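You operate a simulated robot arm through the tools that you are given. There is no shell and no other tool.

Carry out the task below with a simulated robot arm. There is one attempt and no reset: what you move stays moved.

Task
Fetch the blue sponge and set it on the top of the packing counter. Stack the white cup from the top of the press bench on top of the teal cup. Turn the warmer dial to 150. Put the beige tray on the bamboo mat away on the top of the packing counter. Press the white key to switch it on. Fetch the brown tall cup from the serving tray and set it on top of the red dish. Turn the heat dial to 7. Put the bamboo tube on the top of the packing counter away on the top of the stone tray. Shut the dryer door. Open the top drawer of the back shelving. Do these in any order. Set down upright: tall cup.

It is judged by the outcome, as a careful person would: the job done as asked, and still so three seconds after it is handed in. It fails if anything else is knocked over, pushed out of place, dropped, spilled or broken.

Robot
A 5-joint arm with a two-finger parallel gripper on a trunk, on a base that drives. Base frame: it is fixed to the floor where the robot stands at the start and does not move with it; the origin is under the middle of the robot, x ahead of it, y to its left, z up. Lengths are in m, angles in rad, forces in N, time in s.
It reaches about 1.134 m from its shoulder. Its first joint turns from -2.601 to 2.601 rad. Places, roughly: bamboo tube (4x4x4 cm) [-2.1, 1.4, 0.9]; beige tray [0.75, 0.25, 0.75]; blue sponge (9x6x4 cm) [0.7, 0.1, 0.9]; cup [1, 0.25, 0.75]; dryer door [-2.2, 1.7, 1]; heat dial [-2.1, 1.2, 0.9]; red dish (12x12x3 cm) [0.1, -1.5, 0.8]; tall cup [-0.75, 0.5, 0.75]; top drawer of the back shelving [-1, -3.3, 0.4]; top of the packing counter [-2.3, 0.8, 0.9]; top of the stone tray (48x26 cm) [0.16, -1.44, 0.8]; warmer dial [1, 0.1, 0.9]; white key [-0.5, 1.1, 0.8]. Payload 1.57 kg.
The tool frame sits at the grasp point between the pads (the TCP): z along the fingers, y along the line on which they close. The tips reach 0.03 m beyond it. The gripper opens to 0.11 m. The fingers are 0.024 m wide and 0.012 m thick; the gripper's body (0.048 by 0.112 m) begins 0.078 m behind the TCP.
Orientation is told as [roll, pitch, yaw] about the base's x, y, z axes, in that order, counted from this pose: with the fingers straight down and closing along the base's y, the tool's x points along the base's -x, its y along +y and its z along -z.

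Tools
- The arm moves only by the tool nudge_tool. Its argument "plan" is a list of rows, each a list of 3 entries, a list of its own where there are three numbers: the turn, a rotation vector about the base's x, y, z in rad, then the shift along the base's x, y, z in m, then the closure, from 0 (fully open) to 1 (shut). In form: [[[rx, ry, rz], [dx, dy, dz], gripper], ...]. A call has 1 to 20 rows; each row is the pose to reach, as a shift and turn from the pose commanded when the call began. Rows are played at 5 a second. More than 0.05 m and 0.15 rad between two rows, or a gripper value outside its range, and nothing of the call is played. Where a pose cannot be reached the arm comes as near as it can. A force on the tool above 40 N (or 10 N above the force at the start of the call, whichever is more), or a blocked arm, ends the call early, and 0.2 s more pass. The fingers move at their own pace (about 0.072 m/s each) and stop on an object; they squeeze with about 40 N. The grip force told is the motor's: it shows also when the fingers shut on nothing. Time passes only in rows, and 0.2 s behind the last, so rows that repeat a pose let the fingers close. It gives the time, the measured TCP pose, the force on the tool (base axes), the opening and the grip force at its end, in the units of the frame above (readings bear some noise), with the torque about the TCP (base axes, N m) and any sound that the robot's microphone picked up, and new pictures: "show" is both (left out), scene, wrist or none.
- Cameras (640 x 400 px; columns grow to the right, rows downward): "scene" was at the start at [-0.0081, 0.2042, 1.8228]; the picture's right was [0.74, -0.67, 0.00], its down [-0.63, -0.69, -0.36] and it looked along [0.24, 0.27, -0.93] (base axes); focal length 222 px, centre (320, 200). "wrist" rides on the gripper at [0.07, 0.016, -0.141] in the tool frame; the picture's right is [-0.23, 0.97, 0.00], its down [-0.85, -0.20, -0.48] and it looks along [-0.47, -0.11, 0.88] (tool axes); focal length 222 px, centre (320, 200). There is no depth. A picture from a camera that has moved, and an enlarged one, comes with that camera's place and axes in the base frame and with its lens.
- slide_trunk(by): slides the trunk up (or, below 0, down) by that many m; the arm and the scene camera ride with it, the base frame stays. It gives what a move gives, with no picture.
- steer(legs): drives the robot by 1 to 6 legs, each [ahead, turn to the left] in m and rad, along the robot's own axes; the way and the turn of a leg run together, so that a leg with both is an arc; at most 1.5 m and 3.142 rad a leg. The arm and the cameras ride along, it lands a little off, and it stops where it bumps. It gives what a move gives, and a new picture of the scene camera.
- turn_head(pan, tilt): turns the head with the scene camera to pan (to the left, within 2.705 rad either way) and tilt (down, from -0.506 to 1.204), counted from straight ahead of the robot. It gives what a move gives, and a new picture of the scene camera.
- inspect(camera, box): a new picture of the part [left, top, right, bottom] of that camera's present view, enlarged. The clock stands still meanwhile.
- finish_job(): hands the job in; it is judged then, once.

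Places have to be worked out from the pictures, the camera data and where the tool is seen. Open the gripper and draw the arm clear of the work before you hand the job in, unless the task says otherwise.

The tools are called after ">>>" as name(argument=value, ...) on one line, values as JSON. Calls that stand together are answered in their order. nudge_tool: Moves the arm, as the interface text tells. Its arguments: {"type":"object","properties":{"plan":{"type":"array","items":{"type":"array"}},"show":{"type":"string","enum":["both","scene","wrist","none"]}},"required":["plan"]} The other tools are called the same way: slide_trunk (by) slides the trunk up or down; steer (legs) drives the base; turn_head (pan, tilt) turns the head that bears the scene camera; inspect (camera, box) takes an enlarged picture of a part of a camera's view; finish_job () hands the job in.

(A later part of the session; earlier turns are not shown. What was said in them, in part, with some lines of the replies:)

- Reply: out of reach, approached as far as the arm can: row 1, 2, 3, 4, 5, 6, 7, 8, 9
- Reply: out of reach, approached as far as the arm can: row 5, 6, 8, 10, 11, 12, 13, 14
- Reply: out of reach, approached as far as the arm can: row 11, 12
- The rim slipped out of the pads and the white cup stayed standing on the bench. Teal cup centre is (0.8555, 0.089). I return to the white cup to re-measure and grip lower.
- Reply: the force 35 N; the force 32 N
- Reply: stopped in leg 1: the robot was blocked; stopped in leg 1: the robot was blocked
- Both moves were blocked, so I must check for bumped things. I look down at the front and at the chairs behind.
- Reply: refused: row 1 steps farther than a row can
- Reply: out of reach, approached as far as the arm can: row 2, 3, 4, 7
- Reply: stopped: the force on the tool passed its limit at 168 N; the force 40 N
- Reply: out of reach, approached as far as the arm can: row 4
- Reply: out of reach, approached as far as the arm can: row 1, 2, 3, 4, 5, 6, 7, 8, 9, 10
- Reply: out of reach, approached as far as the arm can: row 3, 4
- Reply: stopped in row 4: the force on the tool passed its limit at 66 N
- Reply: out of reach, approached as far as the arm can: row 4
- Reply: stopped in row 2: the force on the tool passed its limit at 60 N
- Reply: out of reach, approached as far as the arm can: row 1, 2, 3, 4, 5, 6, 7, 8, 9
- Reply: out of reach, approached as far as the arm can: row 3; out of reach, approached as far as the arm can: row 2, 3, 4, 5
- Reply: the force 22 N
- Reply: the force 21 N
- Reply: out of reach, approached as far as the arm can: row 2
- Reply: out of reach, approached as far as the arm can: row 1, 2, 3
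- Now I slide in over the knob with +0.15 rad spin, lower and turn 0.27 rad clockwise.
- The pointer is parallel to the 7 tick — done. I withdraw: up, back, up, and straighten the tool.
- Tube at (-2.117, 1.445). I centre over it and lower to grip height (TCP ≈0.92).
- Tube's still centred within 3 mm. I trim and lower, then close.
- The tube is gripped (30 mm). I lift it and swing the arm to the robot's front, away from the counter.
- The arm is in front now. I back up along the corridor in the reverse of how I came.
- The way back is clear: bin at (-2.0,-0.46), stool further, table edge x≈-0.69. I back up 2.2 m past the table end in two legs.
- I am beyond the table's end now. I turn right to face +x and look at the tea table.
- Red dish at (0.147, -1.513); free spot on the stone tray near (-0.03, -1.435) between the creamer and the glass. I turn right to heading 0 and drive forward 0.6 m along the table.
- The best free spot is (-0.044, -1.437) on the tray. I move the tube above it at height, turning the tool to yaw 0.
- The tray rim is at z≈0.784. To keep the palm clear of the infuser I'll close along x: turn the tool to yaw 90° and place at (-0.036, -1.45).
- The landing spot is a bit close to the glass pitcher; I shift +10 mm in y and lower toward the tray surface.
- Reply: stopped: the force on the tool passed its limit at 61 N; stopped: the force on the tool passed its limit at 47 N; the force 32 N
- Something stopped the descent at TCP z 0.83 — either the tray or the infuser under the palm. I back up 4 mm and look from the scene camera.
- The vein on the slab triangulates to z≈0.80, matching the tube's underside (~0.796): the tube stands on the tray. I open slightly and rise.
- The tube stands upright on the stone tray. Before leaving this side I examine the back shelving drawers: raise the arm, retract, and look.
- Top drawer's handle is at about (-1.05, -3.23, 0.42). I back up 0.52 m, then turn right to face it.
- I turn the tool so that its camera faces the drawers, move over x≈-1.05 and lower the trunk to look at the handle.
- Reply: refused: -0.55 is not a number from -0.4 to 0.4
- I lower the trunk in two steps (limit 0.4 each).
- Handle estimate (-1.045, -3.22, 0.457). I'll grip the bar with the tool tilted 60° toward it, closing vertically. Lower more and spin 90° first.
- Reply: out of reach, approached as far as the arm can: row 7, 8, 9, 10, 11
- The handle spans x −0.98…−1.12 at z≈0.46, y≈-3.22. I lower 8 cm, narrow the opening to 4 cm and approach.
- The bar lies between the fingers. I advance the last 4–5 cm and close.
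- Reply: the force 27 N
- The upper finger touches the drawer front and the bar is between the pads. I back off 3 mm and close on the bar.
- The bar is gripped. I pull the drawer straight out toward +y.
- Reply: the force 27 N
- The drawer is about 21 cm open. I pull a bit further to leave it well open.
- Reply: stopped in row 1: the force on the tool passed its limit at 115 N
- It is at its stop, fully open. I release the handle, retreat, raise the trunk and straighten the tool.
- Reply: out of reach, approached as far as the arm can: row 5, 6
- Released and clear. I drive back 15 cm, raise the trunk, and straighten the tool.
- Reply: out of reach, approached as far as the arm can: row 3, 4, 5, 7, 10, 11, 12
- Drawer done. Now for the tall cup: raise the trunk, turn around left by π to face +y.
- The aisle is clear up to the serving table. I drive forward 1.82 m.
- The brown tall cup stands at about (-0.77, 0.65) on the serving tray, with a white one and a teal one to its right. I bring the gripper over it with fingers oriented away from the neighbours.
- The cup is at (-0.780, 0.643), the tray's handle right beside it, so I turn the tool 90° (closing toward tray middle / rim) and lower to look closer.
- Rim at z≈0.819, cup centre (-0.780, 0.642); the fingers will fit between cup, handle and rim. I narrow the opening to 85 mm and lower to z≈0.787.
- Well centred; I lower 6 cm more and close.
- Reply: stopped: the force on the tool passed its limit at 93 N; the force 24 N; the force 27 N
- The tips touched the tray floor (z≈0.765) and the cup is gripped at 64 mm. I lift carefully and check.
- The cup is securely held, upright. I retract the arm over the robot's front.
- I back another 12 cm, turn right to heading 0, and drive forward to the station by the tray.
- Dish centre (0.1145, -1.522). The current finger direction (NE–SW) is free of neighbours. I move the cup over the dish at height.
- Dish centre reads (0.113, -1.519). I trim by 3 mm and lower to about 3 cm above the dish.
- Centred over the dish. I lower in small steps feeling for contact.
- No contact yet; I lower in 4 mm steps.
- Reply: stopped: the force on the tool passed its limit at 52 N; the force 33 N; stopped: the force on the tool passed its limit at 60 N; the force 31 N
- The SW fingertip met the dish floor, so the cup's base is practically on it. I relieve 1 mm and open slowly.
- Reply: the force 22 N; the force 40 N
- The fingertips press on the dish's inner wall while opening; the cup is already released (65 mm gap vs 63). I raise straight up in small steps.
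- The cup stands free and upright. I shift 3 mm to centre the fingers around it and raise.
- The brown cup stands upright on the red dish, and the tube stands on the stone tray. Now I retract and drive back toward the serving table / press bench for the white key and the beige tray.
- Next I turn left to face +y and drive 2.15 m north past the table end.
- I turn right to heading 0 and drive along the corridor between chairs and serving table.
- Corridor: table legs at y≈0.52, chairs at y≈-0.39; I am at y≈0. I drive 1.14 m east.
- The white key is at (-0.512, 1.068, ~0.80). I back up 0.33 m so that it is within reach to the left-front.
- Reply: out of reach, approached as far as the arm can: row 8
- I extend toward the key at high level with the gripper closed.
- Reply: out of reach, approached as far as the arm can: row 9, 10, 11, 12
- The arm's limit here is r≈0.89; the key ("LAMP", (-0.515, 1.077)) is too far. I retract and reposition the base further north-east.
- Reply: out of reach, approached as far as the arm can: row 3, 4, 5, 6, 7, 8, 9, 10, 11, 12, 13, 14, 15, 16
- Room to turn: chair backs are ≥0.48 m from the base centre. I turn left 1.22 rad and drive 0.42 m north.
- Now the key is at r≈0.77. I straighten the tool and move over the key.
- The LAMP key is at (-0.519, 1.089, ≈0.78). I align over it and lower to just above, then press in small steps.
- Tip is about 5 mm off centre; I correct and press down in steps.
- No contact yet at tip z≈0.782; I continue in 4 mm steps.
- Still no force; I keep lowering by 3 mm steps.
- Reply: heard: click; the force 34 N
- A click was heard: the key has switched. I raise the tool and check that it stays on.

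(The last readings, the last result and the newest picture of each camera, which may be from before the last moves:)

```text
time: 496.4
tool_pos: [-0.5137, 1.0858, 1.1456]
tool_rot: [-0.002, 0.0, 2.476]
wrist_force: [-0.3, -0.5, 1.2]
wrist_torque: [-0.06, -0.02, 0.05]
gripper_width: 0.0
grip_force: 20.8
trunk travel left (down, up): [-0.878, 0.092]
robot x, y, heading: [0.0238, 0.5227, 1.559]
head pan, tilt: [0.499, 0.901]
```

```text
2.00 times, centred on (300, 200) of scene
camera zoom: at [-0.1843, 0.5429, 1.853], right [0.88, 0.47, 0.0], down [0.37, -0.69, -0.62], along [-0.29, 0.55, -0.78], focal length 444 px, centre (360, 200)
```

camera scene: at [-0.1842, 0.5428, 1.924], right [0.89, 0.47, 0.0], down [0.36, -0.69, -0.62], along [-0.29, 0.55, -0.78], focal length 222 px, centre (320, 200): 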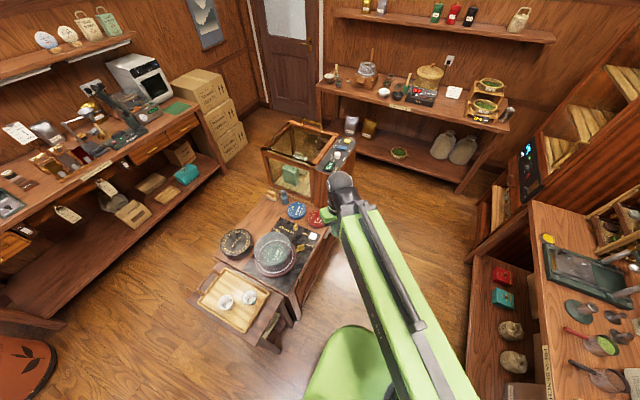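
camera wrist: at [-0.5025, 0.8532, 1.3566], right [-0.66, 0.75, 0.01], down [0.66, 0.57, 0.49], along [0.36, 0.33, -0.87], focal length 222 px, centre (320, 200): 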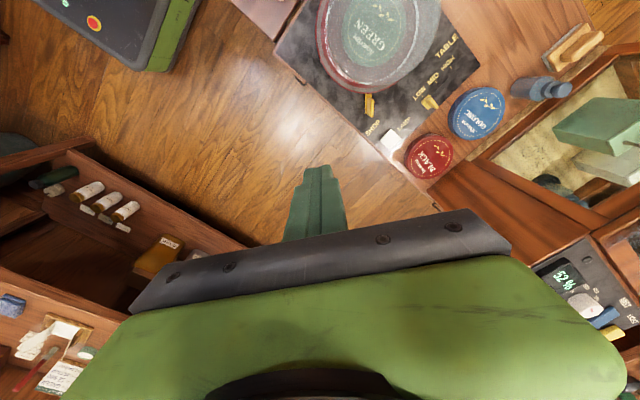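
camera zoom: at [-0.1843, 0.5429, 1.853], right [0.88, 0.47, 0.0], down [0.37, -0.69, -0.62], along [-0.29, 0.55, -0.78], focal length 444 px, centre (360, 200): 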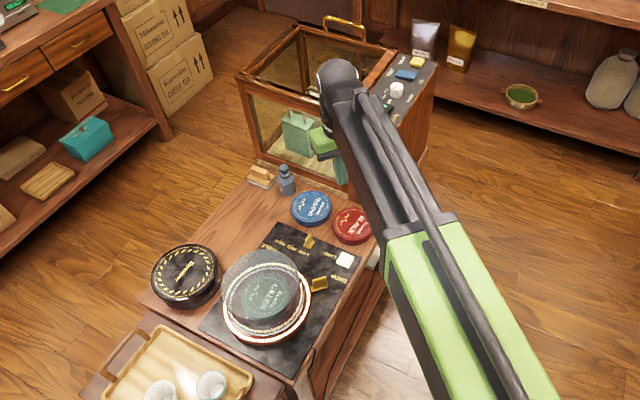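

The lamp ring is lit — switched on. Now the beige tray: I raise and swing the arm around the front to the press bench in two calls.

>>> slide_trunk(by=0.08)

>>> nudge_tool(plan=[[[0, 0, -0.075], [0.029, -0.031, 0], 1], [[0, 0, -0.15], [0.059, -0.061, 0], 1], [[0, 0, -0.225], [0.089, -0.086, 0], 1], [[0, 0, -0.3], [0.133, -0.083, 0], 1], [[0, 0, -0.375], [0.168, -0.056, 0], 1], [[0, 0, -0.45], [0.204, -0.032, 0], 1], [[0, 0, -0.525], [0.242, -0.01, 0], 1], [[0, 0, -0.6], [0.282, 0.01, 0], 1], [[0, 0, -0.675], [0.323, 0.026, 0], 1], [[0, 0, -0.75], [0.364, 0.04, 0], 1], [[0, 0, -0.825], [0.407, 0.05, 0], 1], [[0, 0, -0.9], [0.45, 0.058, 0], 1], [[0, 0, -0.975], [0.494, 0.062, 0], 1], [[0, 0, -1.05], [0.538, 0.064, 0], 1], [[0, 0, -1.125], [0.582, 0.062, 0], 1], [[0, 0, -1.2], [0.626, 0.058, 0], 1], [[0, 0, -1.275], [0.669, 0.05, 0], 1], [[0, 0, -1.35], [0.712, 0.04, 0], 1], [[0, 0, -1.425], [0.753, 0.026, 0], 1]], show="none")

>>> nudge_tool(plan=[[[0, 0, -0.0525], [0.041, -0.016, 0], 0.8], [[0, 0, -0.105], [0.081, -0.036, 0], 0.6], [[0, 0, -0.1575], [0.119, -0.058, 0], 0.4], [[0, 0, -0.21], [0.155, -0.082, 0], 0.2], [[0, 0, -0.2625], [0.19, -0.109, 0], 0], [[0, 0, -0.315], [0.223, -0.139, 0], 0], [[0, 0, -0.3675], [0.253, -0.17, 0], 0], [[0, 0, -0.42], [0.281, -0.204, 0], 0], [[0, 0, -0.4725], [0.307, -0.24, 0], 0], [[0, 0, -0.525], [0.331, -0.277, 0], 0], [[0, 0, -0.5775], [0.351, -0.316, 0], 0], [[0, 0, -0.63], [0.369, -0.356, 0], 0], [[0, 0, -0.6825], [0.384, -0.397, 0], 0], [[0, 0, -0.735], [0.396, -0.44, 0], 0], [[0, 0, -0.7875], [0.405, -0.483, 0], 0], [[0, 0, -0.84], [0.412, -0.526, 0], 0], [[0, 0, -0.8925], [0.415, -0.57, 0], 0], [[0, 0, -0.945], [0.415, -0.614, 0], 0], [[0, 0, -0.9975], [0.412, -0.658, 0], 0], [[0, 0, -1.05], [0.405, -0.701, 0], 0]], show="wrist")

```text
time: 497.6
tool_pos: [-0.5151, 1.0864, 1.2248]
tool_rot: [0.0, 0.002, 2.475]
wrist_force: [0.0, 0.5, 0.3]
wrist_torque: [0.03, 0.01, -0.01]
gripper_width: 0.0
grip_force: 21.1
trunk travel left (down, up): [-0.958, 0.012]
robot x, y, heading: [0.0251, 0.5191, 1.555]
head pan, tilt: [0.499, 0.901]
```

```text
time: 501.6
tool_pos: [0.2397, 1.1124, 1.226]
tool_rot: [0.001, 0.001, 1.049]
wrist_force: [0.4, -0.2, 0.2]
wrist_torque: [0.02, 0.04, 0.01]
gripper_width: 0.0
grip_force: 21.0
trunk travel left (down, up): [-0.958, 0.012]
robot x, y, heading: [0.0223, 0.5215, 1.556]
head pan, tilt: [0.499, 0.901]
```

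```text
time: 505.8
tool_pos: [0.6416, 0.4087, 1.2246]
tool_rot: [0.002, 0.0, 0.001]
wrist_force: [-0.3, 0.1, 0.2]
wrist_torque: [0.03, -0.01, -0.02]
gripper_width: 0.11
grip_force: 0.0
trunk travel left (down, up): [-0.958, 0.012]
robot x, y, heading: [0.0222, 0.5143, 1.56]
head pan, tilt: [0.499, 0.901]
camera wrist: at [0.5729, 0.4253, 1.3664], right [0.23, 0.97, 0.0], down [0.85, -0.2, 0.48], along [0.47, -0.11, -0.88], focal length 222 px, centre (320, 200)
```

wrist: 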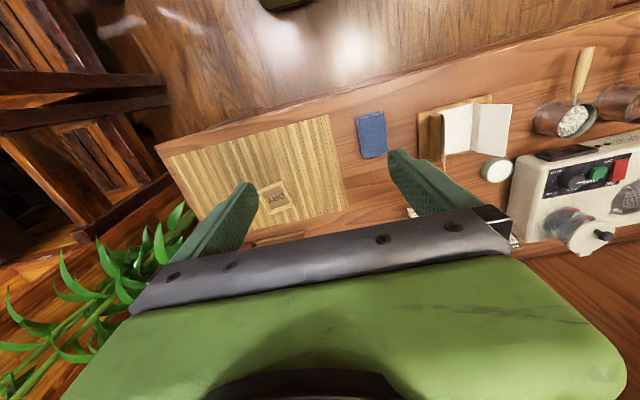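

I move over the tray, at about (0.80, 0.255), to measure its pose.

>>> nudge_tool(plan=[[[0, 0, 0], [0.03, -0.03, 0], 0], [[0, 0, 0], [0.06, -0.06, 0], 0], [[0, 0, 0], [0.09, -0.09, 0], 0], [[0, 0, 0], [0.12, -0.12, 0], 0], [[0, 0, 0], [0.15, -0.152, 0], 0], [[0, 0, 0], [0.15, -0.152, 0], 0]], show="none")

>>> slide_trunk(by=-0.15)

>>> inspect(camera="wrist", box=[220, 60, 420, 220])

>>> turn_head(pan=-1.3, tilt=0.9)

>>> inspect(camera="scene", box=[260, 80, 460, 240])

```text
time: 507.1
tool_pos: [0.793, 0.2592, 1.2245]
tool_rot: [0.001, -0.003, 0.0]
wrist_force: [-0.8, 0.7, 0.0]
wrist_torque: [-0.01, 0.01, 0.05]
gripper_width: 0.1102
grip_force: 0.0
trunk travel left (down, up): [-0.958, 0.012]
robot x, y, heading: [0.0257, 0.5172, 1.561]
head pan, tilt: [0.499, 0.901]
```

```text
time: 508.9
tool_pos: [0.7941, 0.2585, 1.0759]
tool_rot: [0.003, 0.0, 0.0]
wrist_force: [0.2, 0.3, -0.3]
wrist_torque: [0.02, 0.02, 0.03]
gripper_width: 0.1098
grip_force: 0.1
trunk travel left (down, up): [-0.808, 0.162]
robot x, y, heading: [0.022, 0.5181, 1.557]
head pan, tilt: [0.499, 0.901]
```

```text
2.50 times, centred on (320, 140) of wrist
camera zoom: at [0.725, 0.2762, 1.2164], right [0.23, 0.97, 0.0], down [0.85, -0.2, 0.48], along [0.47, -0.11, -0.88], focal length 555 px, centre (320, 350)
```

zoom: 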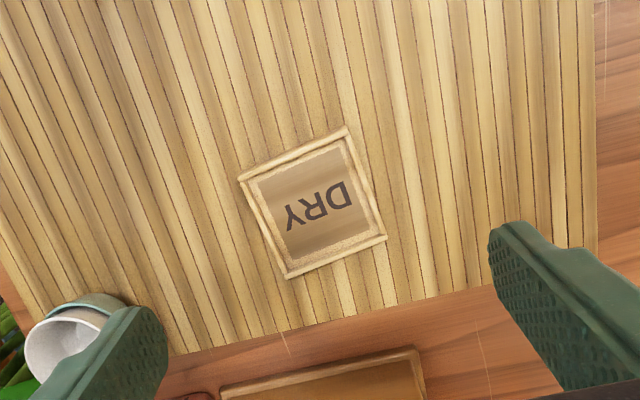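

```text
time: 510.7
tool_pos: [0.7947, 0.2602, 1.0741]
tool_rot: [0.002, 0.0, -0.001]
wrist_force: [-0.3, 1.0, -0.7]
wrist_torque: [-0.02, 0.01, 0.01]
gripper_width: 0.1099
grip_force: 0.1
trunk travel left (down, up): [-0.808, 0.162]
robot x, y, heading: [0.0195, 0.5197, 1.553]
head pan, tilt: [-1.3, 0.901]
camera scene: at [-0.0759, 0.4949, 1.783], right [0.25, -0.97, 0.0], down [-0.76, -0.2, -0.62], along [0.6, 0.16, -0.78], focal length 222 px, centre (320, 200)
```

scene: 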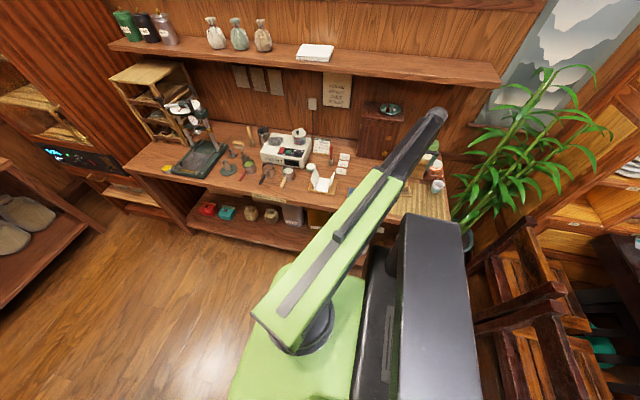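

```text
2.50 times, centred on (360, 160) of scene
camera zoom: at [-0.0759, 0.4949, 1.783], right [0.25, -0.97, 0.0], down [-0.76, -0.2, -0.62], along [0.6, 0.16, -0.78], focal length 554 px, centre (220, 300)
```

zoom: 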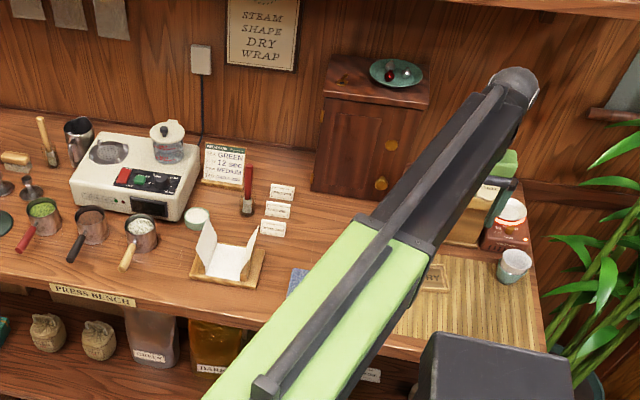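

The tray measures ~74 mm square at (0.808, 0.253), rotated ≈+10°. I align (yaw +0.17) and lower part way.

>>> nudge_tool(plan=[[[0, 0, 0.09], [0.006, -0.003, 0], 0], [[0, 0, 0.17], [0.0125, -0.006, 0], 0], [[0, 0, 0.17], [0.0125, -0.006, 0], 0]], show="none")

>>> slide_trunk(by=-0.13)

>>> inspect(camera="wrist", box=[160, 40, 480, 260])

```text
time: 511.5
tool_pos: [0.8076, 0.2543, 1.0746]
tool_rot: [0.002, 0.002, 0.172]
wrist_force: [-0.2, 1.4, -0.3]
wrist_torque: [-0.05, 0.01, 0.0]
gripper_width: 0.1099
grip_force: 0.1
trunk travel left (down, up): [-0.808, 0.162]
robot x, y, heading: [0.0223, 0.5178, 1.554]
head pan, tilt: [-1.3, 0.901]
```

```text
time: 513.1
tool_pos: [0.807, 0.2535, 0.944]
tool_rot: [0.001, 0.0, 0.169]
wrist_force: [0.2, -0.1, 0.1]
wrist_torque: [0.0, -0.01, -0.01]
gripper_width: 0.1102
grip_force: 0.0
trunk travel left (down, up): [-0.678, 0.292]
robot x, y, heading: [0.0203, 0.5206, 1.556]
head pan, tilt: [-1.3, 0.901]
```

```text
1.82 times, centred on (320, 150) of wrist
camera zoom: at [0.7363, 0.2588, 1.0864], right [0.06, 1.0, 0.0], down [0.88, -0.05, 0.48], along [0.48, -0.03, -0.88], focal length 404 px, centre (320, 291)
```

zoom: 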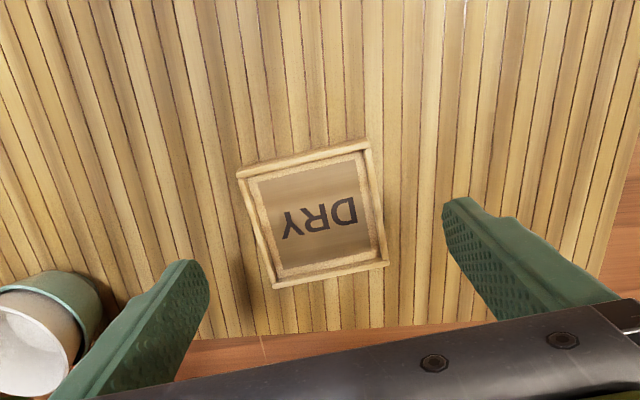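

Aligned and centred. I lower to tips ≈5 mm above the mat and close.

>>> slide_trunk(by=-0.053)

>>> nudge_tool(plan=[[[0, 0, 0], [0, 0, 0], 0.15], [[0, 0, 0], [0, 0, 0], 0.25], [[0, 0, 0], [0, 0, 0], 0.32], [[0, 0, 0], [0, 0, 0], 0.38], [[0, 0, 0], [0, 0, 0], 0.45], [[0, 0, 0], [0, 0, 0], 0.5]], show="wrist")

```text
time: 514.0
tool_pos: [0.8077, 0.2538, 0.8924]
tool_rot: [0.002, 0.002, 0.17]
wrist_force: [0.0, 0.1, -0.8]
wrist_torque: [0.01, -0.02, -0.03]
gripper_width: 0.1101
grip_force: 0.1
trunk travel left (down, up): [-0.625, 0.345]
robot x, y, heading: [0.021, 0.5215, 1.556]
head pan, tilt: [-1.3, 0.901]
```

```text
time: 515.4
tool_pos: [0.8073, 0.2538, 0.891]
tool_rot: [0.003, 0.001, 0.169]
wrist_force: [0.6, -0.9, 0.8]
wrist_torque: [0.0, 0.0, 0.01]
gripper_width: 0.073
grip_force: 40.0
trunk travel left (down, up): [-0.625, 0.345]
robot x, y, heading: [0.0251, 0.5196, 1.561]
head pan, tilt: [-1.3, 0.901]
camera wrist: at [0.7363, 0.2588, 1.0334], right [0.06, 1.0, 0.0], down [0.88, -0.05, 0.48], along [0.48, -0.03, -0.88], focal length 222 px, centre (320, 200)
```

wrist: 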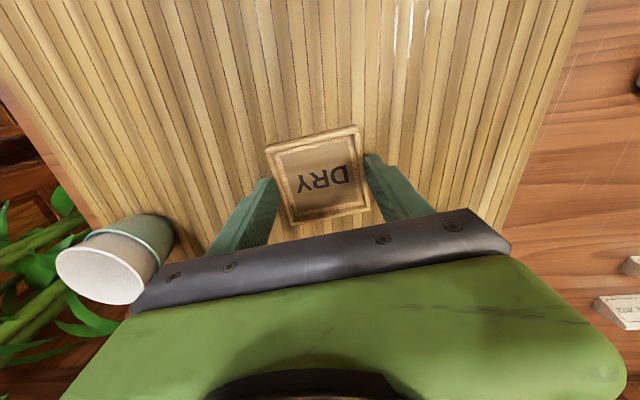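

Gripped (73 mm). I lift in stages and check.

>>> slide_trunk(by=0.06)

>>> inspect(camera="wrist", box=[160, 40, 480, 260])

>>> slide_trunk(by=0.26)

>>> nudge_tool(plan=[[[0, 0, 0], [-0.03, 0.035, 0], 0.5], [[0, 0, 0], [-0.06, 0.07, 0], 0.5], [[0, 0, 0], [-0.09, 0.105, 0], 0.5], [[0, 0, 0], [-0.12, 0.14, 0], 0.5], [[0, 0, 0], [-0.145, 0.18, 0], 0.5], [[0, 0, 0], [-0.155, 0.225, 0], 0.5], [[0, 0, 0], [-0.155, 0.27, 0], 0.5], [[0, 0, 0], [-0.155, 0.315, 0], 0.5], [[0, 0, 0], [-0.16, 0.36, 0], 0.5], [[0, 0, 0], [-0.17, 0.405, 0], 0.5], [[0, 0, 0], [-0.185, 0.45, 0], 0.5], [[0, 0, 0], [-0.205, 0.495, 0], 0.5], [[0, 0, 0], [-0.23, 0.535, 0], 0.5], [[0, 0, 0], [-0.26, 0.575, 0], 0.5], [[0, 0, 0], [-0.29, 0.61, 0], 0.5], [[0, 0, 0], [-0.325, 0.645, 0], 0.5], [[0, 0, 0], [-0.36, 0.675, 0], 0.5], [[0, 0, 0], [-0.395, 0.7, 0], 0.5], [[0, 0, 0], [-0.435, 0.72, 0], 0.5], [[0, 0, 0], [-0.475, 0.74, 0], 0.5]], show="both")

```text
time: 516.4
tool_pos: [0.8075, 0.2537, 0.9504]
tool_rot: [0.002, 0.0, 0.169]
wrist_force: [0.6, -0.4, -0.5]
wrist_torque: [-0.01, 0.03, 0.03]
gripper_width: 0.073
grip_force: 39.5
trunk travel left (down, up): [-0.685, 0.285]
robot x, y, heading: [0.0214, 0.5163, 1.562]
head pan, tilt: [-1.3, 0.901]
```

```text
1.82 times, centred on (320, 150) of wrist
camera zoom: at [0.7364, 0.2587, 1.0933], right [0.06, 1.0, 0.0], down [0.88, -0.05, 0.48], along [0.48, -0.03, -0.88], focal length 404 px, centre (320, 291)
```

zoom: 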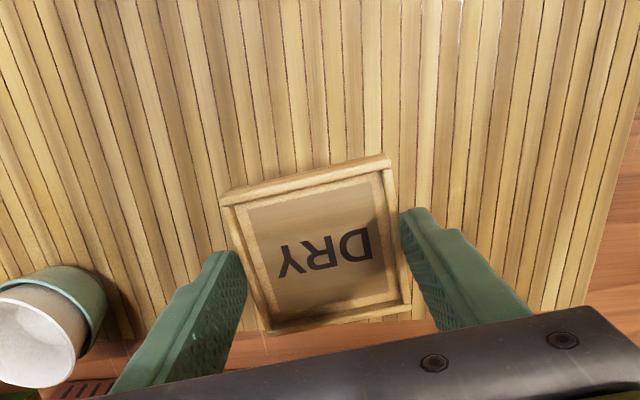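

```text
time: 519.1
tool_pos: [0.8073, 0.2547, 1.2108]
tool_rot: [0.002, 0.0, 0.17]
wrist_force: [-0.2, 0.7, -0.7]
wrist_torque: [-0.01, -0.03, 0.01]
gripper_width: 0.0726
grip_force: 40.2
trunk travel left (down, up): [-0.945, 0.025]
robot x, y, heading: [0.0237, 0.519, 1.555]
head pan, tilt: [-1.3, 0.901]
```

```text
time: 523.3
tool_pos: [0.3292, 0.9937, 1.2115]
tool_rot: [-0.001, -0.001, 0.169]
wrist_force: [0.0, 0.1, -0.8]
wrist_torque: [-0.01, 0.0, 0.0]
gripper_width: 0.0729
grip_force: 39.8
trunk travel left (down, up): [-0.945, 0.025]
robot x, y, heading: [0.0252, 0.5203, 1.562]
head pan, tilt: [-1.3, 0.901]
camera scene: at [-0.0768, 0.4957, 1.92], right [0.25, -0.97, 0.0], down [-0.76, -0.2, -0.62], along [0.6, 0.16, -0.78], focal length 222 px, centre (320, 200)
camera wrist: at [0.2587, 0.9988, 1.3535], right [0.06, 1.0, 0.0], down [0.88, -0.05, 0.48], along [0.48, -0.03, -0.88], focal length 222 px, centre (320, 200)
```

scene: 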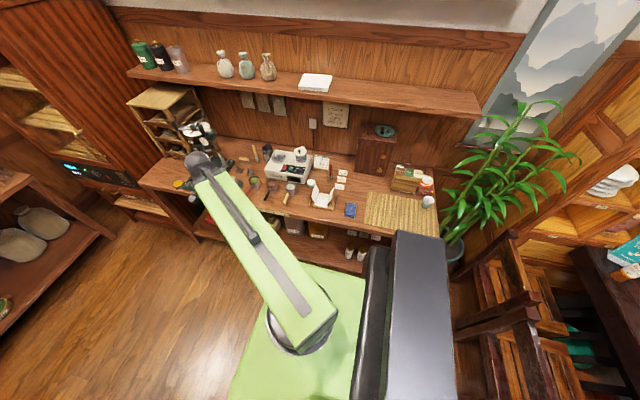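
wrist: 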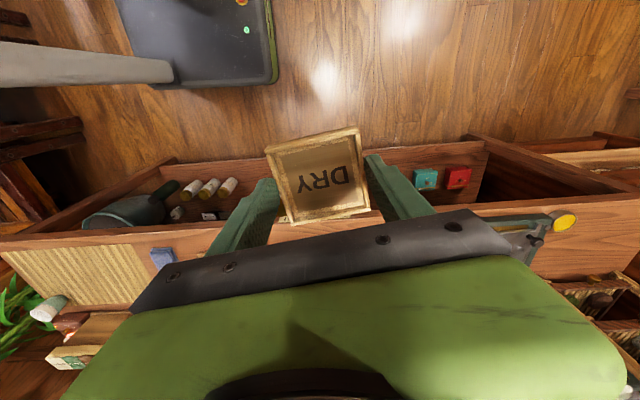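

The tray is held. I back up 0.42 m, then turn left to face the packing counter.

>>> steer(legs=[[-0.42, 0]])

>>> steer(legs=[[0, 1.57]])

>>> turn_head(pan=0.0, tilt=0.9)

```text
time: 525.8
tool_pos: [0.3255, 0.5772, 1.2126]
tool_rot: [0.002, -0.003, 0.169]
wrist_force: [-0.3, -0.5, -0.4]
wrist_torque: [0.0, -0.01, 0.03]
gripper_width: 0.0729
grip_force: 39.9
trunk travel left (down, up): [-0.945, 0.025]
robot x, y, heading: [0.0186, 0.1081, 1.548]
head pan, tilt: [-1.3, 0.901]
camera scene: at [-0.0822, 0.0797, 1.92], right [0.25, -0.97, 0.0], down [-0.76, -0.2, -0.62], along [0.6, 0.16, -0.78], focal length 222 px, centre (320, 200)
```

scene: 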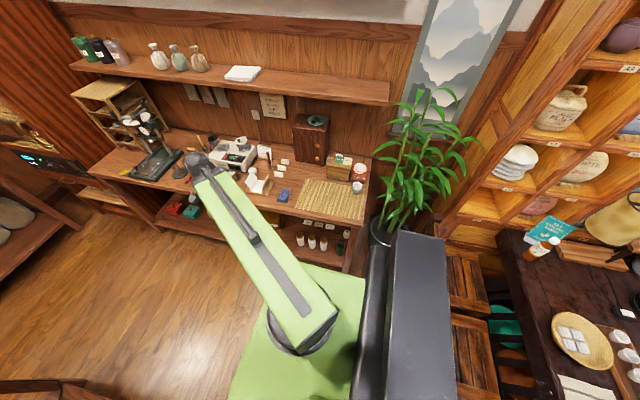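

```text
time: 530.1
tool_pos: [-0.4638, 0.4036, 1.2127]
tool_rot: [0.002, -0.001, 1.762]
wrist_force: [1.0, 0.3, -1.1]
wrist_torque: [-0.05, 0.01, -0.02]
gripper_width: 0.0733
grip_force: 40.0
trunk travel left (down, up): [-0.945, 0.025]
robot x, y, heading: [0.0175, 0.0556, 3.146]
head pan, tilt: [-1.3, 0.901]
camera scene: at [0.0415, -0.0407, 1.9201], right [0.96, 0.27, 0.0], down [0.21, -0.76, -0.62], along [-0.17, 0.6, -0.78], focal length 222 px, centre (320, 200)
```

scene: 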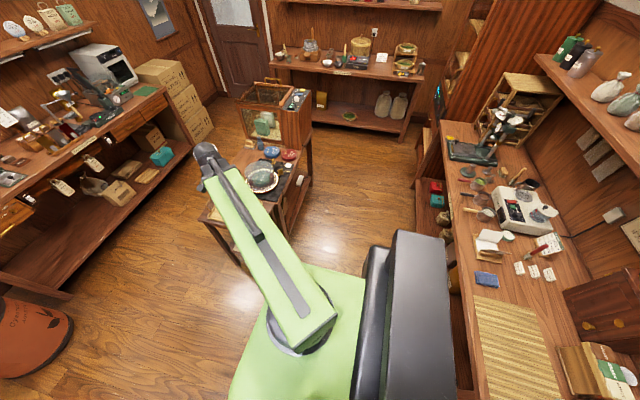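

```text
time: 531.6
tool_pos: [-0.4642, 0.4033, 1.2111]
tool_rot: [0.001, 0.001, 1.763]
wrist_force: [0.2, -0.1, -0.8]
wrist_torque: [0.0, -0.02, -0.01]
gripper_width: 0.0729
grip_force: 39.8
trunk travel left (down, up): [-0.945, 0.025]
robot x, y, heading: [0.0184, 0.0533, 3.145]
head pan, tilt: [0.0, 0.901]
camera scene: at [-0.0138, -0.1146, 1.9201], right [0.0, 1.0, 0.0], down [0.78, 0.0, -0.62], along [-0.62, 0.0, -0.78], focal length 222 px, centre (320, 200)
```

scene: 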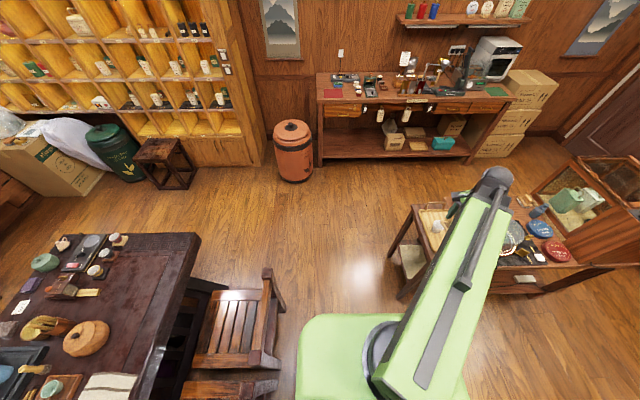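

The path west is free (chair ≥0.14 m to the left). I drive 1.38 m.

>>> steer(legs=[[1.38, -0.02]])

>>> turn_head(pan=-0.5, tilt=0.85)

>>> inspect(camera="scene", box=[200, 80, 480, 260])

```text
time: 538.5
tool_pos: [-1.8587, 0.4214, 1.2109]
tool_rot: [0.001, 0.001, 1.746]
wrist_force: [0.5, 0.6, -0.9]
wrist_torque: [0.0, -0.03, -0.03]
gripper_width: 0.0729
grip_force: 39.8
trunk travel left (down, up): [-0.945, 0.025]
robot x, y, heading: [-1.381, 0.0666, 3.126]
head pan, tilt: [0.0, 0.901]
camera scene: at [-1.4149, -0.104, 1.92], right [0.01, 1.0, 0.0], down [0.78, -0.01, -0.62], along [-0.62, 0.01, -0.78], focal length 222 px, centre (320, 200)
```

scene: 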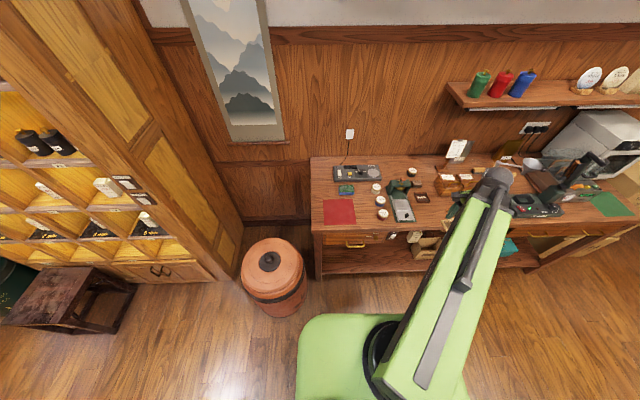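

```text
time: 539.5
tool_pos: [-1.8587, 0.4202, 1.2117]
tool_rot: [0.002, 0.001, 1.748]
wrist_force: [-0.5, 0.0, -0.2]
wrist_torque: [0.02, -0.02, -0.01]
gripper_width: 0.0727
grip_force: 39.7
trunk travel left (down, up): [-0.945, 0.025]
robot x, y, heading: [-1.3786, 0.0638, 3.129]
head pan, tilt: [-0.499, 0.85]
camera scene: at [-1.4071, -0.0668, 1.9239], right [0.49, 0.87, 0.0], down [0.65, -0.37, -0.66], along [-0.57, 0.32, -0.75], focal length 222 px, centre (320, 200)
```

scene: 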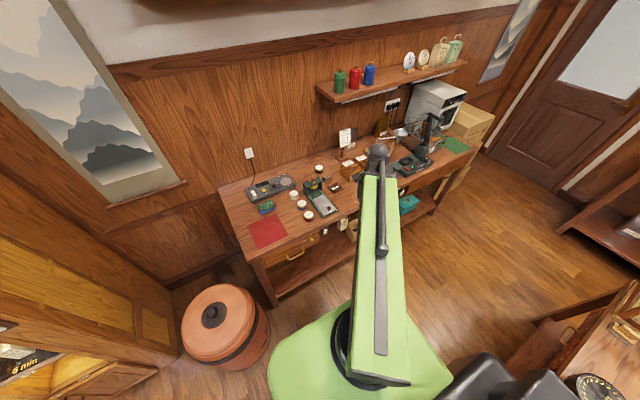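

```text
2.22 times, centred on (340, 170) of scene
camera zoom: at [-1.4071, -0.0668, 1.9239], right [0.49, 0.87, 0.0], down [0.65, -0.37, -0.66], along [-0.57, 0.32, -0.75], focal length 493 px, centre (276, 267)
```

zoom: 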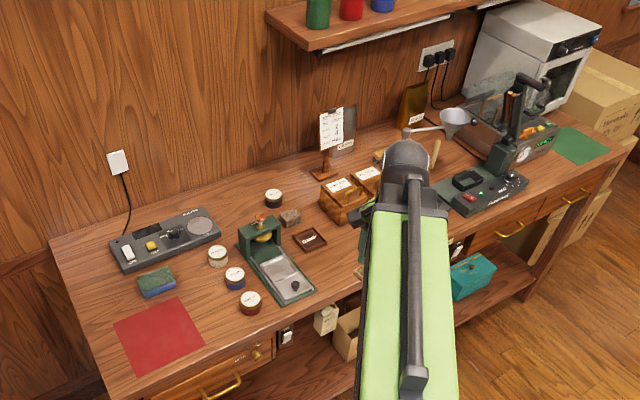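

The sponge still lies well. I'll put the tray between the red mat and the tins, at about (-2.13, 0.17), closing along x. I move above that spot.

>>> nudge_tool(plan=[[[0, 0, -0.05], [-0.034, -0.031, 0], 0.5], [[0, 0, -0.1], [-0.068, -0.062, 0], 0.5], [[0, 0, -0.177], [-0.102, -0.094, 0], 0.5], [[0, 0, -0.177], [-0.136, -0.125, 0], 0.5], [[0, 0, -0.177], [-0.17, -0.156, 0], 0.5], [[0, 0, -0.177], [-0.203, -0.187, 0], 0.5], [[0, 0, -0.177], [-0.237, -0.218, 0], 0.5], [[0, 0, -0.177], [-0.271, -0.25, 0], 0.5], [[0, 0, -0.177], [-0.271, -0.25, 0], 0.5]], show="none")

>>> slide_trunk(by=-0.12)

>>> inspect(camera="wrist", box=[0, 0, 640, 400])

>>> inspect(camera="scene", box=[210, 130, 370, 270])

```text
time: 541.5
tool_pos: [-2.127, 0.1709, 1.2126]
tool_rot: [0.002, 0.0, 1.567]
wrist_force: [0.3, 0.4, -0.7]
wrist_torque: [-0.01, 0.02, 0.0]
gripper_width: 0.0729
grip_force: 39.8
trunk travel left (down, up): [-0.945, 0.025]
robot x, y, heading: [-1.3794, 0.0632, 3.125]
head pan, tilt: [-0.499, 0.85]
```

```text
time: 543.0
tool_pos: [-2.1271, 0.1715, 1.0913]
tool_rot: [0.003, -0.001, 1.571]
wrist_force: [-1.5, 0.5, -0.6]
wrist_torque: [0.0, 0.01, 0.0]
gripper_width: 0.0729
grip_force: 40.0
trunk travel left (down, up): [-0.825, 0.145]
robot x, y, heading: [-1.3843, 0.066, 3.128]
head pan, tilt: [-0.499, 0.85]
```

```text
1.00 times, centred on (320, 200) of wrist (not enlarged: the box is as wide or as high as the picture)
camera zoom: at [-2.1429, 0.1017, 1.2335], right [-0.97, 0.23, 0.0], down [0.2, 0.85, 0.48], along [0.11, 0.47, -0.88], focal length 222 px, centre (320, 200)
```

zoom: 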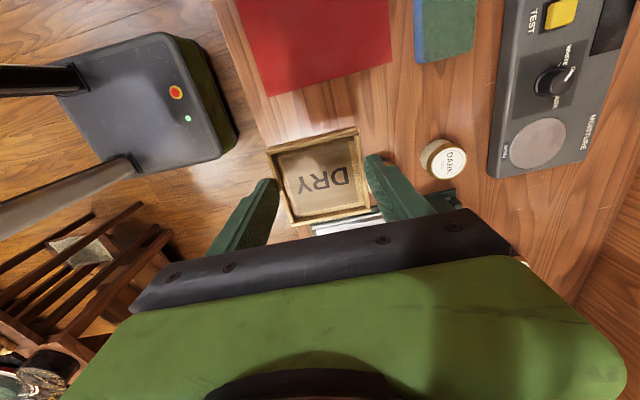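

```text
2.86 times, centred on (290, 200) of scene
camera zoom: at [-1.4071, -0.0667, 1.804], right [0.49, 0.87, 0.0], down [0.65, -0.37, -0.66], along [-0.57, 0.32, -0.75], focal length 634 px, centre (406, 200)
```

zoom: 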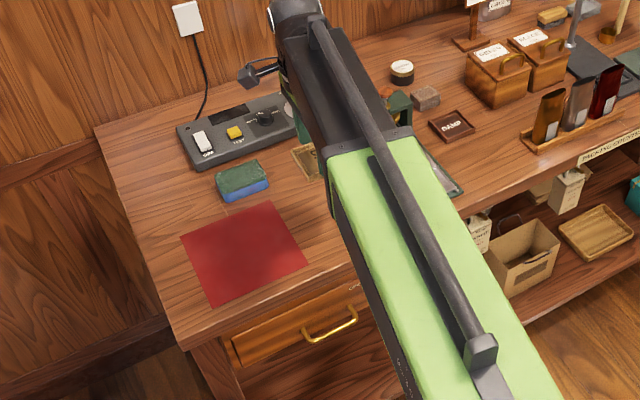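

The gap between mat (y≤0.108) and tins (y≥0.229) fits. I shift 2 mm and lower toward the surface.

>>> nudge_tool(plan=[[[0, 0, 0], [-0.003, -0.0025, 0], 0.5], [[0, 0, 0], [-0.003, -0.0025, 0], 0.5]], show="none")

>>> slide_trunk(by=-0.155)

>>> inspect(camera="wrist", box=[120, 20, 520, 280])

>>> slide_trunk(by=-0.009)

```text
time: 543.6
tool_pos: [-2.1301, 0.1672, 1.093]
tool_rot: [0.001, -0.001, 1.57]
wrist_force: [-0.5, -0.2, -0.4]
wrist_torque: [0.01, -0.02, -0.05]
gripper_width: 0.0728
grip_force: 40.0
trunk travel left (down, up): [-0.825, 0.145]
robot x, y, heading: [-1.3828, 0.0671, 3.131]
head pan, tilt: [-0.499, 0.85]
```

```text
time: 545.4
tool_pos: [-2.1294, 0.1681, 0.9367]
tool_rot: [0.001, -0.001, 1.567]
wrist_force: [1.1, 0.0, -0.4]
wrist_torque: [-0.01, 0.0, 0.02]
gripper_width: 0.0731
grip_force: 40.2
trunk travel left (down, up): [-0.67, 0.3]
robot x, y, heading: [-1.38, 0.0651, 3.126]
head pan, tilt: [-0.499, 0.85]
```

```text
1.54 times, centred on (320, 150) of wrist
camera zoom: at [-2.146, 0.0989, 1.0785], right [-0.97, 0.23, 0.0], down [0.2, 0.85, 0.48], along [0.11, 0.47, -0.88], focal length 342 px, centre (320, 277)
```

zoom: 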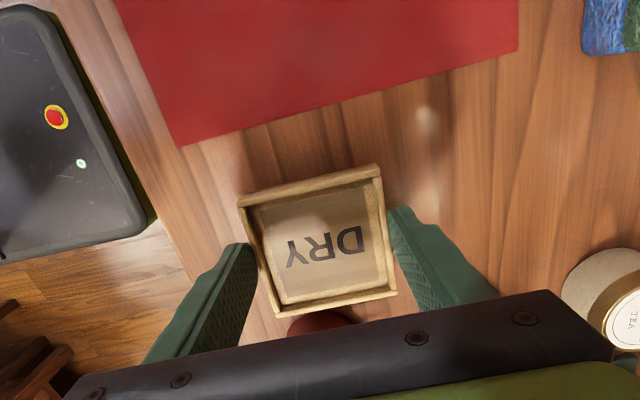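

```text
time: 546.0
tool_pos: [-2.1308, 0.1692, 0.9285]
tool_rot: [0.001, 0.0, 1.572]
wrist_force: [-1.2, 0.0, -0.3]
wrist_torque: [0.01, 0.01, -0.02]
gripper_width: 0.0731
grip_force: 40.1
trunk travel left (down, up): [-0.661, 0.309]
robot x, y, heading: [-1.3842, 0.0622, 3.128]
head pan, tilt: [-0.499, 0.85]
```

Well placed. I lower in small steps to contact.

>>> slide_trunk(by=-0.004)

>>> slide_trunk(by=-0.003)

>>> inspect(camera="wrist", box=[120, 20, 520, 280])

```text
time: 546.5
tool_pos: [-2.1305, 0.1677, 0.924]
tool_rot: [0.002, -0.001, 1.569]
wrist_force: [1.2, 0.3, -1.2]
wrist_torque: [-0.02, 0.0, 0.0]
gripper_width: 0.0728
grip_force: 40.2
trunk travel left (down, up): [-0.657, 0.313]
robot x, y, heading: [-1.3824, 0.0624, 3.128]
head pan, tilt: [-0.499, 0.85]
```

```text
time: 547.0
tool_pos: [-2.1298, 0.1691, 0.9216]
tool_rot: [0.002, 0.0, 1.57]
wrist_force: [-5.9, 0.5, 16.5]
wrist_torque: [0.1, -0.36, 0.03]
gripper_width: 0.073
grip_force: 40.2
trunk travel left (down, up): [-0.654, 0.316]
robot x, y, heading: [-1.3803, 0.069, 3.127]
head pan, tilt: [-0.499, 0.85]
```

```text
1.54 times, centred on (320, 150) of wrist
camera zoom: at [-2.1455, 0.0988, 1.0633], right [-0.97, 0.23, 0.0], down [0.2, 0.85, 0.48], along [0.11, 0.47, -0.88], focal length 342 px, centre (320, 277)
```

zoom: 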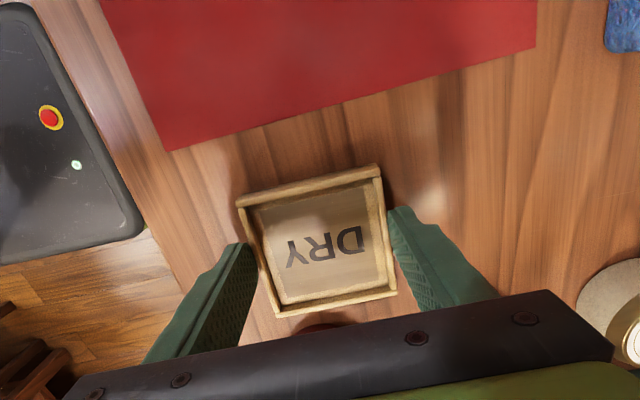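

Contact at 16 N: the tray is on the counter. I release and raise.

>>> nudge_tool(plan=[[[0, 0, 0], [0, 0, 0], 0.28], [[0, 0, 0], [0, 0, 0], 0.2], [[0, 0, 0], [0, 0, 0], 0.15], [[0, 0, 0], [0, 0, 0], 0.15]], show="none")

>>> slide_trunk(by=0.28)

>>> inspect(camera="wrist", box=[0, 0, 640, 400])

>>> nudge_tool(plan=[[[0, 0, 0], [0.045, 0, 0], 0.1], [[0, 0, 0], [0.09, 0, 0], 0], [[0, 0, 0], [0.135, 0, 0], 0], [[0, 0, 0], [0.17, 0, 0], 0]], show="none")

>>> turn_head(pan=0.1, tilt=0.85)

>>> inspect(camera="scene", box=[280, 120, 560, 260])

```text
time: 548.0
tool_pos: [-2.1295, 0.168, 0.9209]
tool_rot: [0.0, 0.001, 1.571]
wrist_force: [0.9, 0.8, 0.0]
wrist_torque: [-0.03, -0.03, -0.02]
gripper_width: 0.0934
grip_force: 0.0
trunk travel left (down, up): [-0.654, 0.316]
robot x, y, heading: [-1.3829, 0.0619, 3.125]
head pan, tilt: [-0.499, 0.85]
```

```text
time: 550.8
tool_pos: [-2.1305, 0.168, 1.2004]
tool_rot: [0.002, 0.0, 1.57]
wrist_force: [0.1, 0.1, 0.3]
wrist_torque: [0.01, -0.01, 0.0]
gripper_width: 0.0935
grip_force: 0.1
trunk travel left (down, up): [-0.934, 0.036]
robot x, y, heading: [-1.378, 0.0635, 3.127]
head pan, tilt: [-0.499, 0.85]
```

```text
1.00 times, centred on (320, 200) of wrist (not enlarged: the box is as wide or as high as the picture)
camera zoom: at [-2.146, 0.0989, 1.3424], right [-0.97, 0.23, 0.0], down [0.2, 0.85, 0.48], along [0.11, 0.47, -0.88], focal length 222 px, centre (320, 200)
```

zoom: 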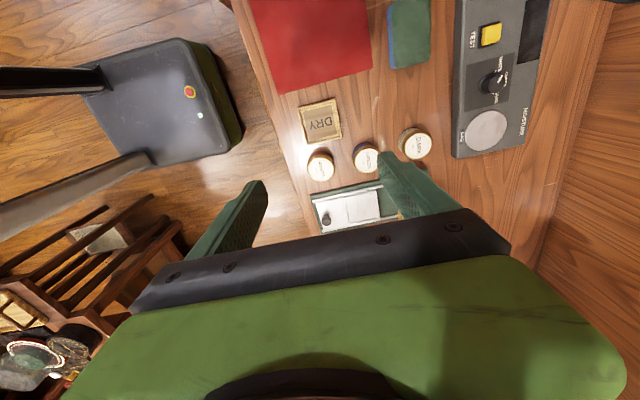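

```text
time: 551.8
tool_pos: [-1.9584, 0.1679, 1.2014]
tool_rot: [0.002, -0.002, 1.571]
wrist_force: [-0.9, 0.3, 0.1]
wrist_torque: [-0.01, 0.0, -0.01]
gripper_width: 0.11
grip_force: 0.0
trunk travel left (down, up): [-0.934, 0.036]
robot x, y, heading: [-1.3788, 0.0657, 3.125]
head pan, tilt: [-0.499, 0.85]
```

```text
time: 552.8
tool_pos: [-1.9606, 0.1684, 1.2013]
tool_rot: [0.002, 0.0, 1.571]
wrist_force: [-0.3, -1.2, 1.3]
wrist_torque: [0.0, 0.03, -0.04]
gripper_width: 0.1098
grip_force: 0.1
trunk travel left (down, up): [-0.934, 0.036]
robot x, y, heading: [-1.3833, 0.0629, 3.13]
head pan, tilt: [0.099, 0.85]
camera scene: at [-1.4169, -0.1117, 1.9129], right [-0.08, 1.0, 0.0], down [0.75, 0.06, -0.66], along [-0.66, -0.06, -0.75], focal length 222 px, centre (320, 200)
```

scene: 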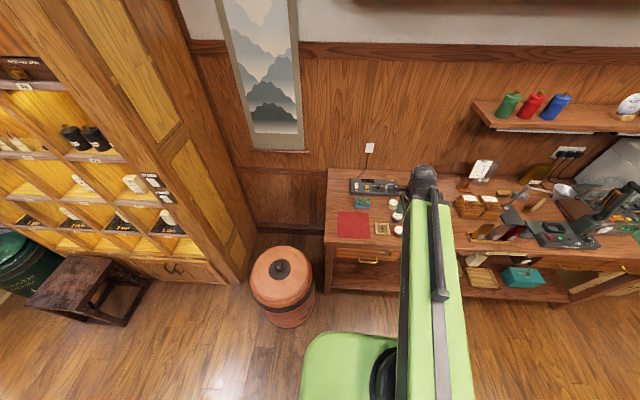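

```text
2.29 times, centred on (420, 190) of scene
camera zoom: at [-1.4169, -0.1117, 1.9129], right [-0.08, 1.0, 0.0], down [0.75, 0.06, -0.66], along [-0.66, -0.06, -0.75], focal length 507 px, centre (91, 223)
```

zoom: 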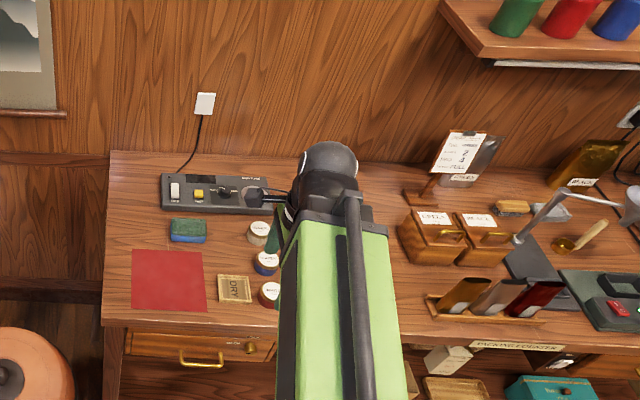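

Tray and sponge are both placed. I verify from here the dryer door, and the other finished items with the head camera.

>>> turn_head(pan=-0.75, tilt=0.5)

>>> inspect(camera="scene", box=[280, 150, 400, 250])

>>> turn_head(pan=-2.6, tilt=0.5)

>>> inspect(camera="scene", box=[220, 100, 460, 280])

>>> turn_head(pan=2.2, tilt=0.5)

>>> inspect(camera="scene", box=[200, 60, 520, 280])

```text
time: 554.0
tool_pos: [-1.9601, 0.1679, 1.2015]
tool_rot: [0.001, 0.0, 1.57]
wrist_force: [0.2, 0.0, -0.3]
wrist_torque: [-0.01, 0.04, -0.01]
gripper_width: 0.1102
grip_force: 0.1
trunk travel left (down, up): [-0.934, 0.036]
robot x, y, heading: [-1.382, 0.0643, 3.127]
head pan, tilt: [-0.75, 0.499]
camera scene: at [-1.4046, -0.0423, 1.9429], right [0.69, 0.72, 0.0], down [0.35, -0.33, -0.88], along [-0.63, 0.61, -0.48], focal length 222 px, centre (320, 200)
```

scene: 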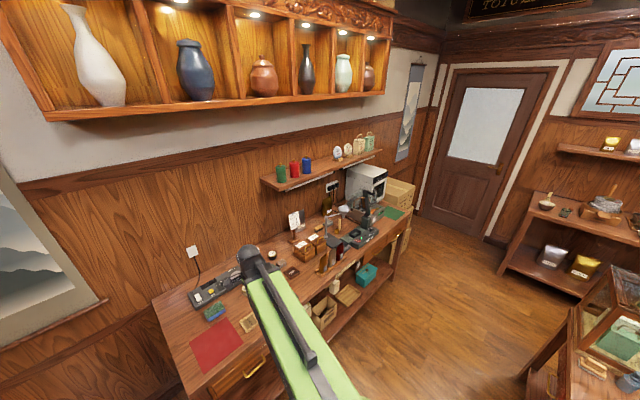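

```text
4.00 times, centred on (340, 200) of scene
camera zoom: at [-1.4046, -0.0423, 1.9429], right [0.69, 0.72, 0.0], down [0.35, -0.33, -0.88], along [-0.63, 0.61, -0.48], focal length 887 px, centre (240, 200)
```

zoom: 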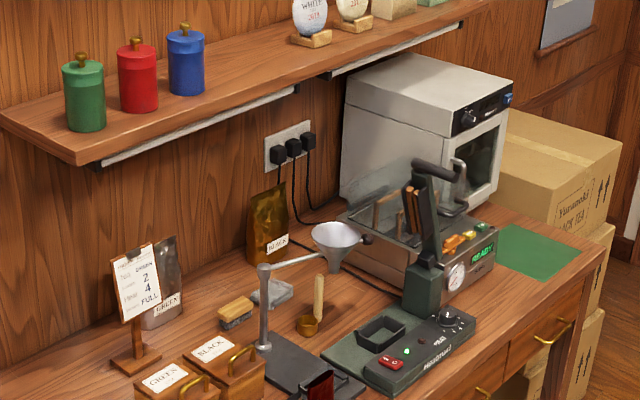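

```text
time: 555.8
tool_pos: [-1.9604, 0.1675, 1.2016]
tool_rot: [0.002, 0.0, 1.571]
wrist_force: [-0.5, 0.5, 0.1]
wrist_torque: [0.01, 0.0, 0.04]
gripper_width: 0.1097
grip_force: 0.0
trunk travel left (down, up): [-0.934, 0.036]
robot x, y, heading: [-1.3805, 0.0642, 3.126]
head pan, tilt: [-2.601, 0.499]
camera scene: at [-1.2602, -0.0595, 1.9429], right [0.5, -0.86, 0.0], down [-0.41, -0.24, -0.88], along [0.76, 0.44, -0.48], focal length 222 px, centre (320, 200)
```

scene: 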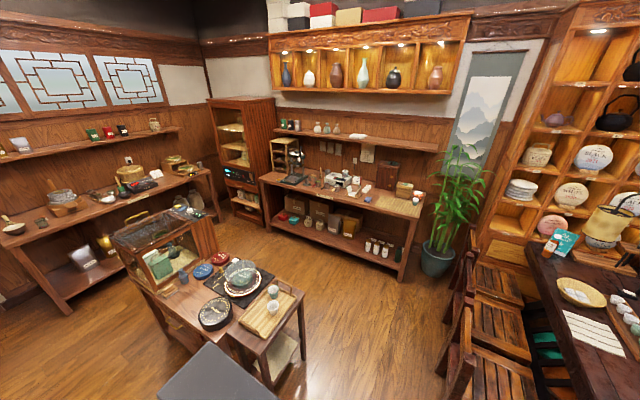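

```text
2.22 times, centred on (340, 190) of scene
camera zoom: at [-1.2602, -0.0595, 1.9429], right [0.5, -0.86, 0.0], down [-0.41, -0.24, -0.88], along [0.76, 0.44, -0.48], focal length 493 px, centre (276, 222)
```

zoom: 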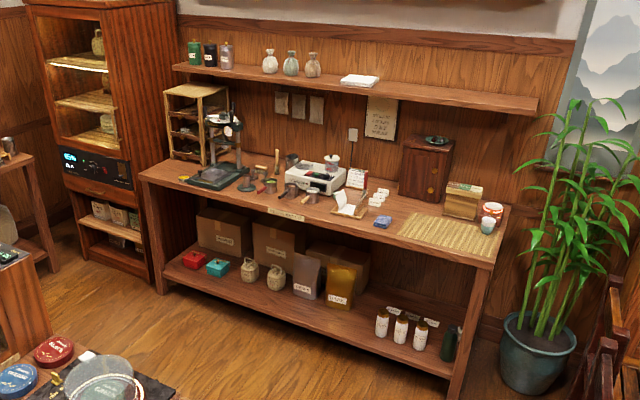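

```text
time: 559.6
tool_pos: [-1.9583, 0.1682, 1.2016]
tool_rot: [0.002, -0.001, 1.571]
wrist_force: [-0.6, -0.5, 0.4]
wrist_torque: [0.06, 0.0, 0.0]
gripper_width: 0.1099
grip_force: 0.1
trunk travel left (down, up): [-0.934, 0.036]
robot x, y, heading: [-1.3808, 0.0707, 3.129]
head pan, tilt: [2.201, 0.499]
camera scene: at [-1.2864, -0.1796, 1.9429], right [-0.82, -0.58, 0.0], down [-0.28, 0.39, -0.88], along [0.51, -0.72, -0.48], focal length 222 px, centre (320, 200)
```

scene: 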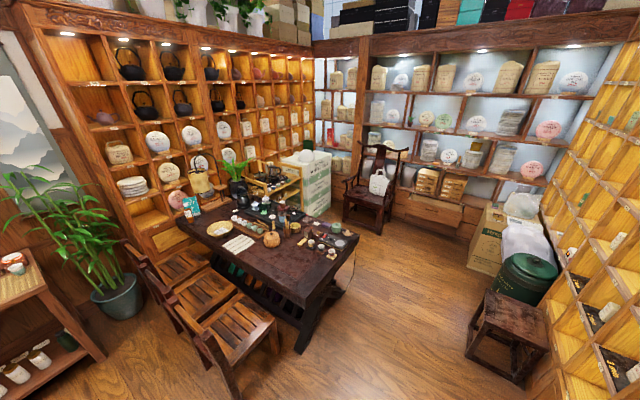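

```text
1.82 times, centred on (360, 170) of scene
camera zoom: at [-1.2864, -0.1796, 1.9429], right [-0.82, -0.58, 0.0], down [-0.28, 0.39, -0.88], along [0.51, -0.72, -0.48], focal length 403 px, centre (247, 254)
```

zoom: 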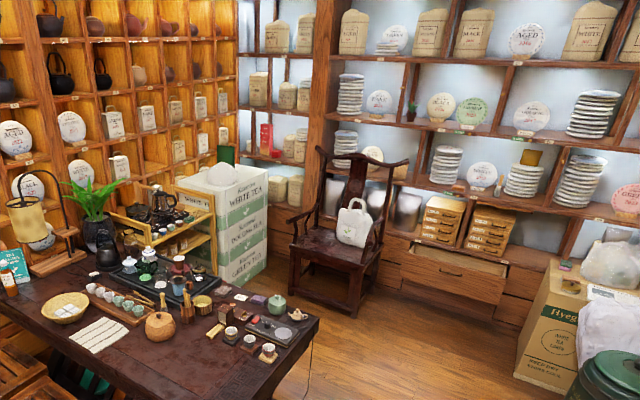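

All items check out: door shut, drawer open, stack, dials, cup and tube in place. The gripper is open; I back off a little from the counter and hand in.

>>> steer(legs=[[-0.15, 0]])

>>> finish_job()

```text
time: 561.0
tool_pos: [-1.8065, 0.1658, 1.202]
tool_rot: [0.001, -0.001, 1.571]
wrist_force: [0.2, 0.1, 0.3]
wrist_torque: [-0.01, 0.04, 0.0]
gripper_width: 0.1101
grip_force: 0.1
trunk travel left (down, up): [-0.934, 0.036]
robot x, y, heading: [-1.2294, 0.066, 3.128]
head pan, tilt: [2.201, 0.499]
camera scene: at [-1.1318, -0.1818, 1.9427], right [-0.82, -0.58, 0.0], down [-0.28, 0.39, -0.88], along [0.51, -0.72, -0.48], focal length 222 px, centre (320, 200)
```

scene: 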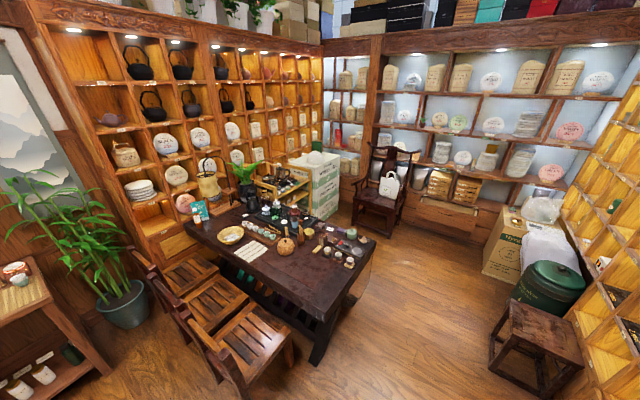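

```text
The job is handed in.
```

All ten tasks are done, and I handed the job in with the gripper open and the arm drawn back from the counter. I don't have the judge's result.

| Task | State when handed in |
|---|---|
| Blue sponge | On the packing counter, behind the red mat |
| White cup | Nested in the teal cup on the press bench |
| Warmer dial | Pointer at 150, warmer lit |
| Beige tray | On the packing counter, between the red mat and the tins |
| White key | Clicked once, lamp ring lit |
| Brown tall cup | Upright on the red dish |
| Heat dial | Pointer lined up with the 7 mark |
| Bamboo tube | Upright on the stone tray |
| Dryer door | Pushed until it stopped; looks flush |
| Top drawer | Pulled out to its stop, about 21 cm |

A few contacts along the way could count against the job. I saw nothing knocked over or displaced afterwards:

- **Base bumps:** early on the robot was stopped once while turning, probably by a chair, and once driving forward, probably by the small table holding the serving tray.
- **Sealer lever:** the gripper pressed down on its raised lever (168 N peak) while I was first reaching for the heat dial. The lever looked unchanged.
- **Dryer front:** the gripper touched it (66 N) while closing the door, probably on its own knob. I can't rule out that this knob turned slightly.
- **White cup:** it slipped out of the first grip, stayed standing, and I regripped it lower.
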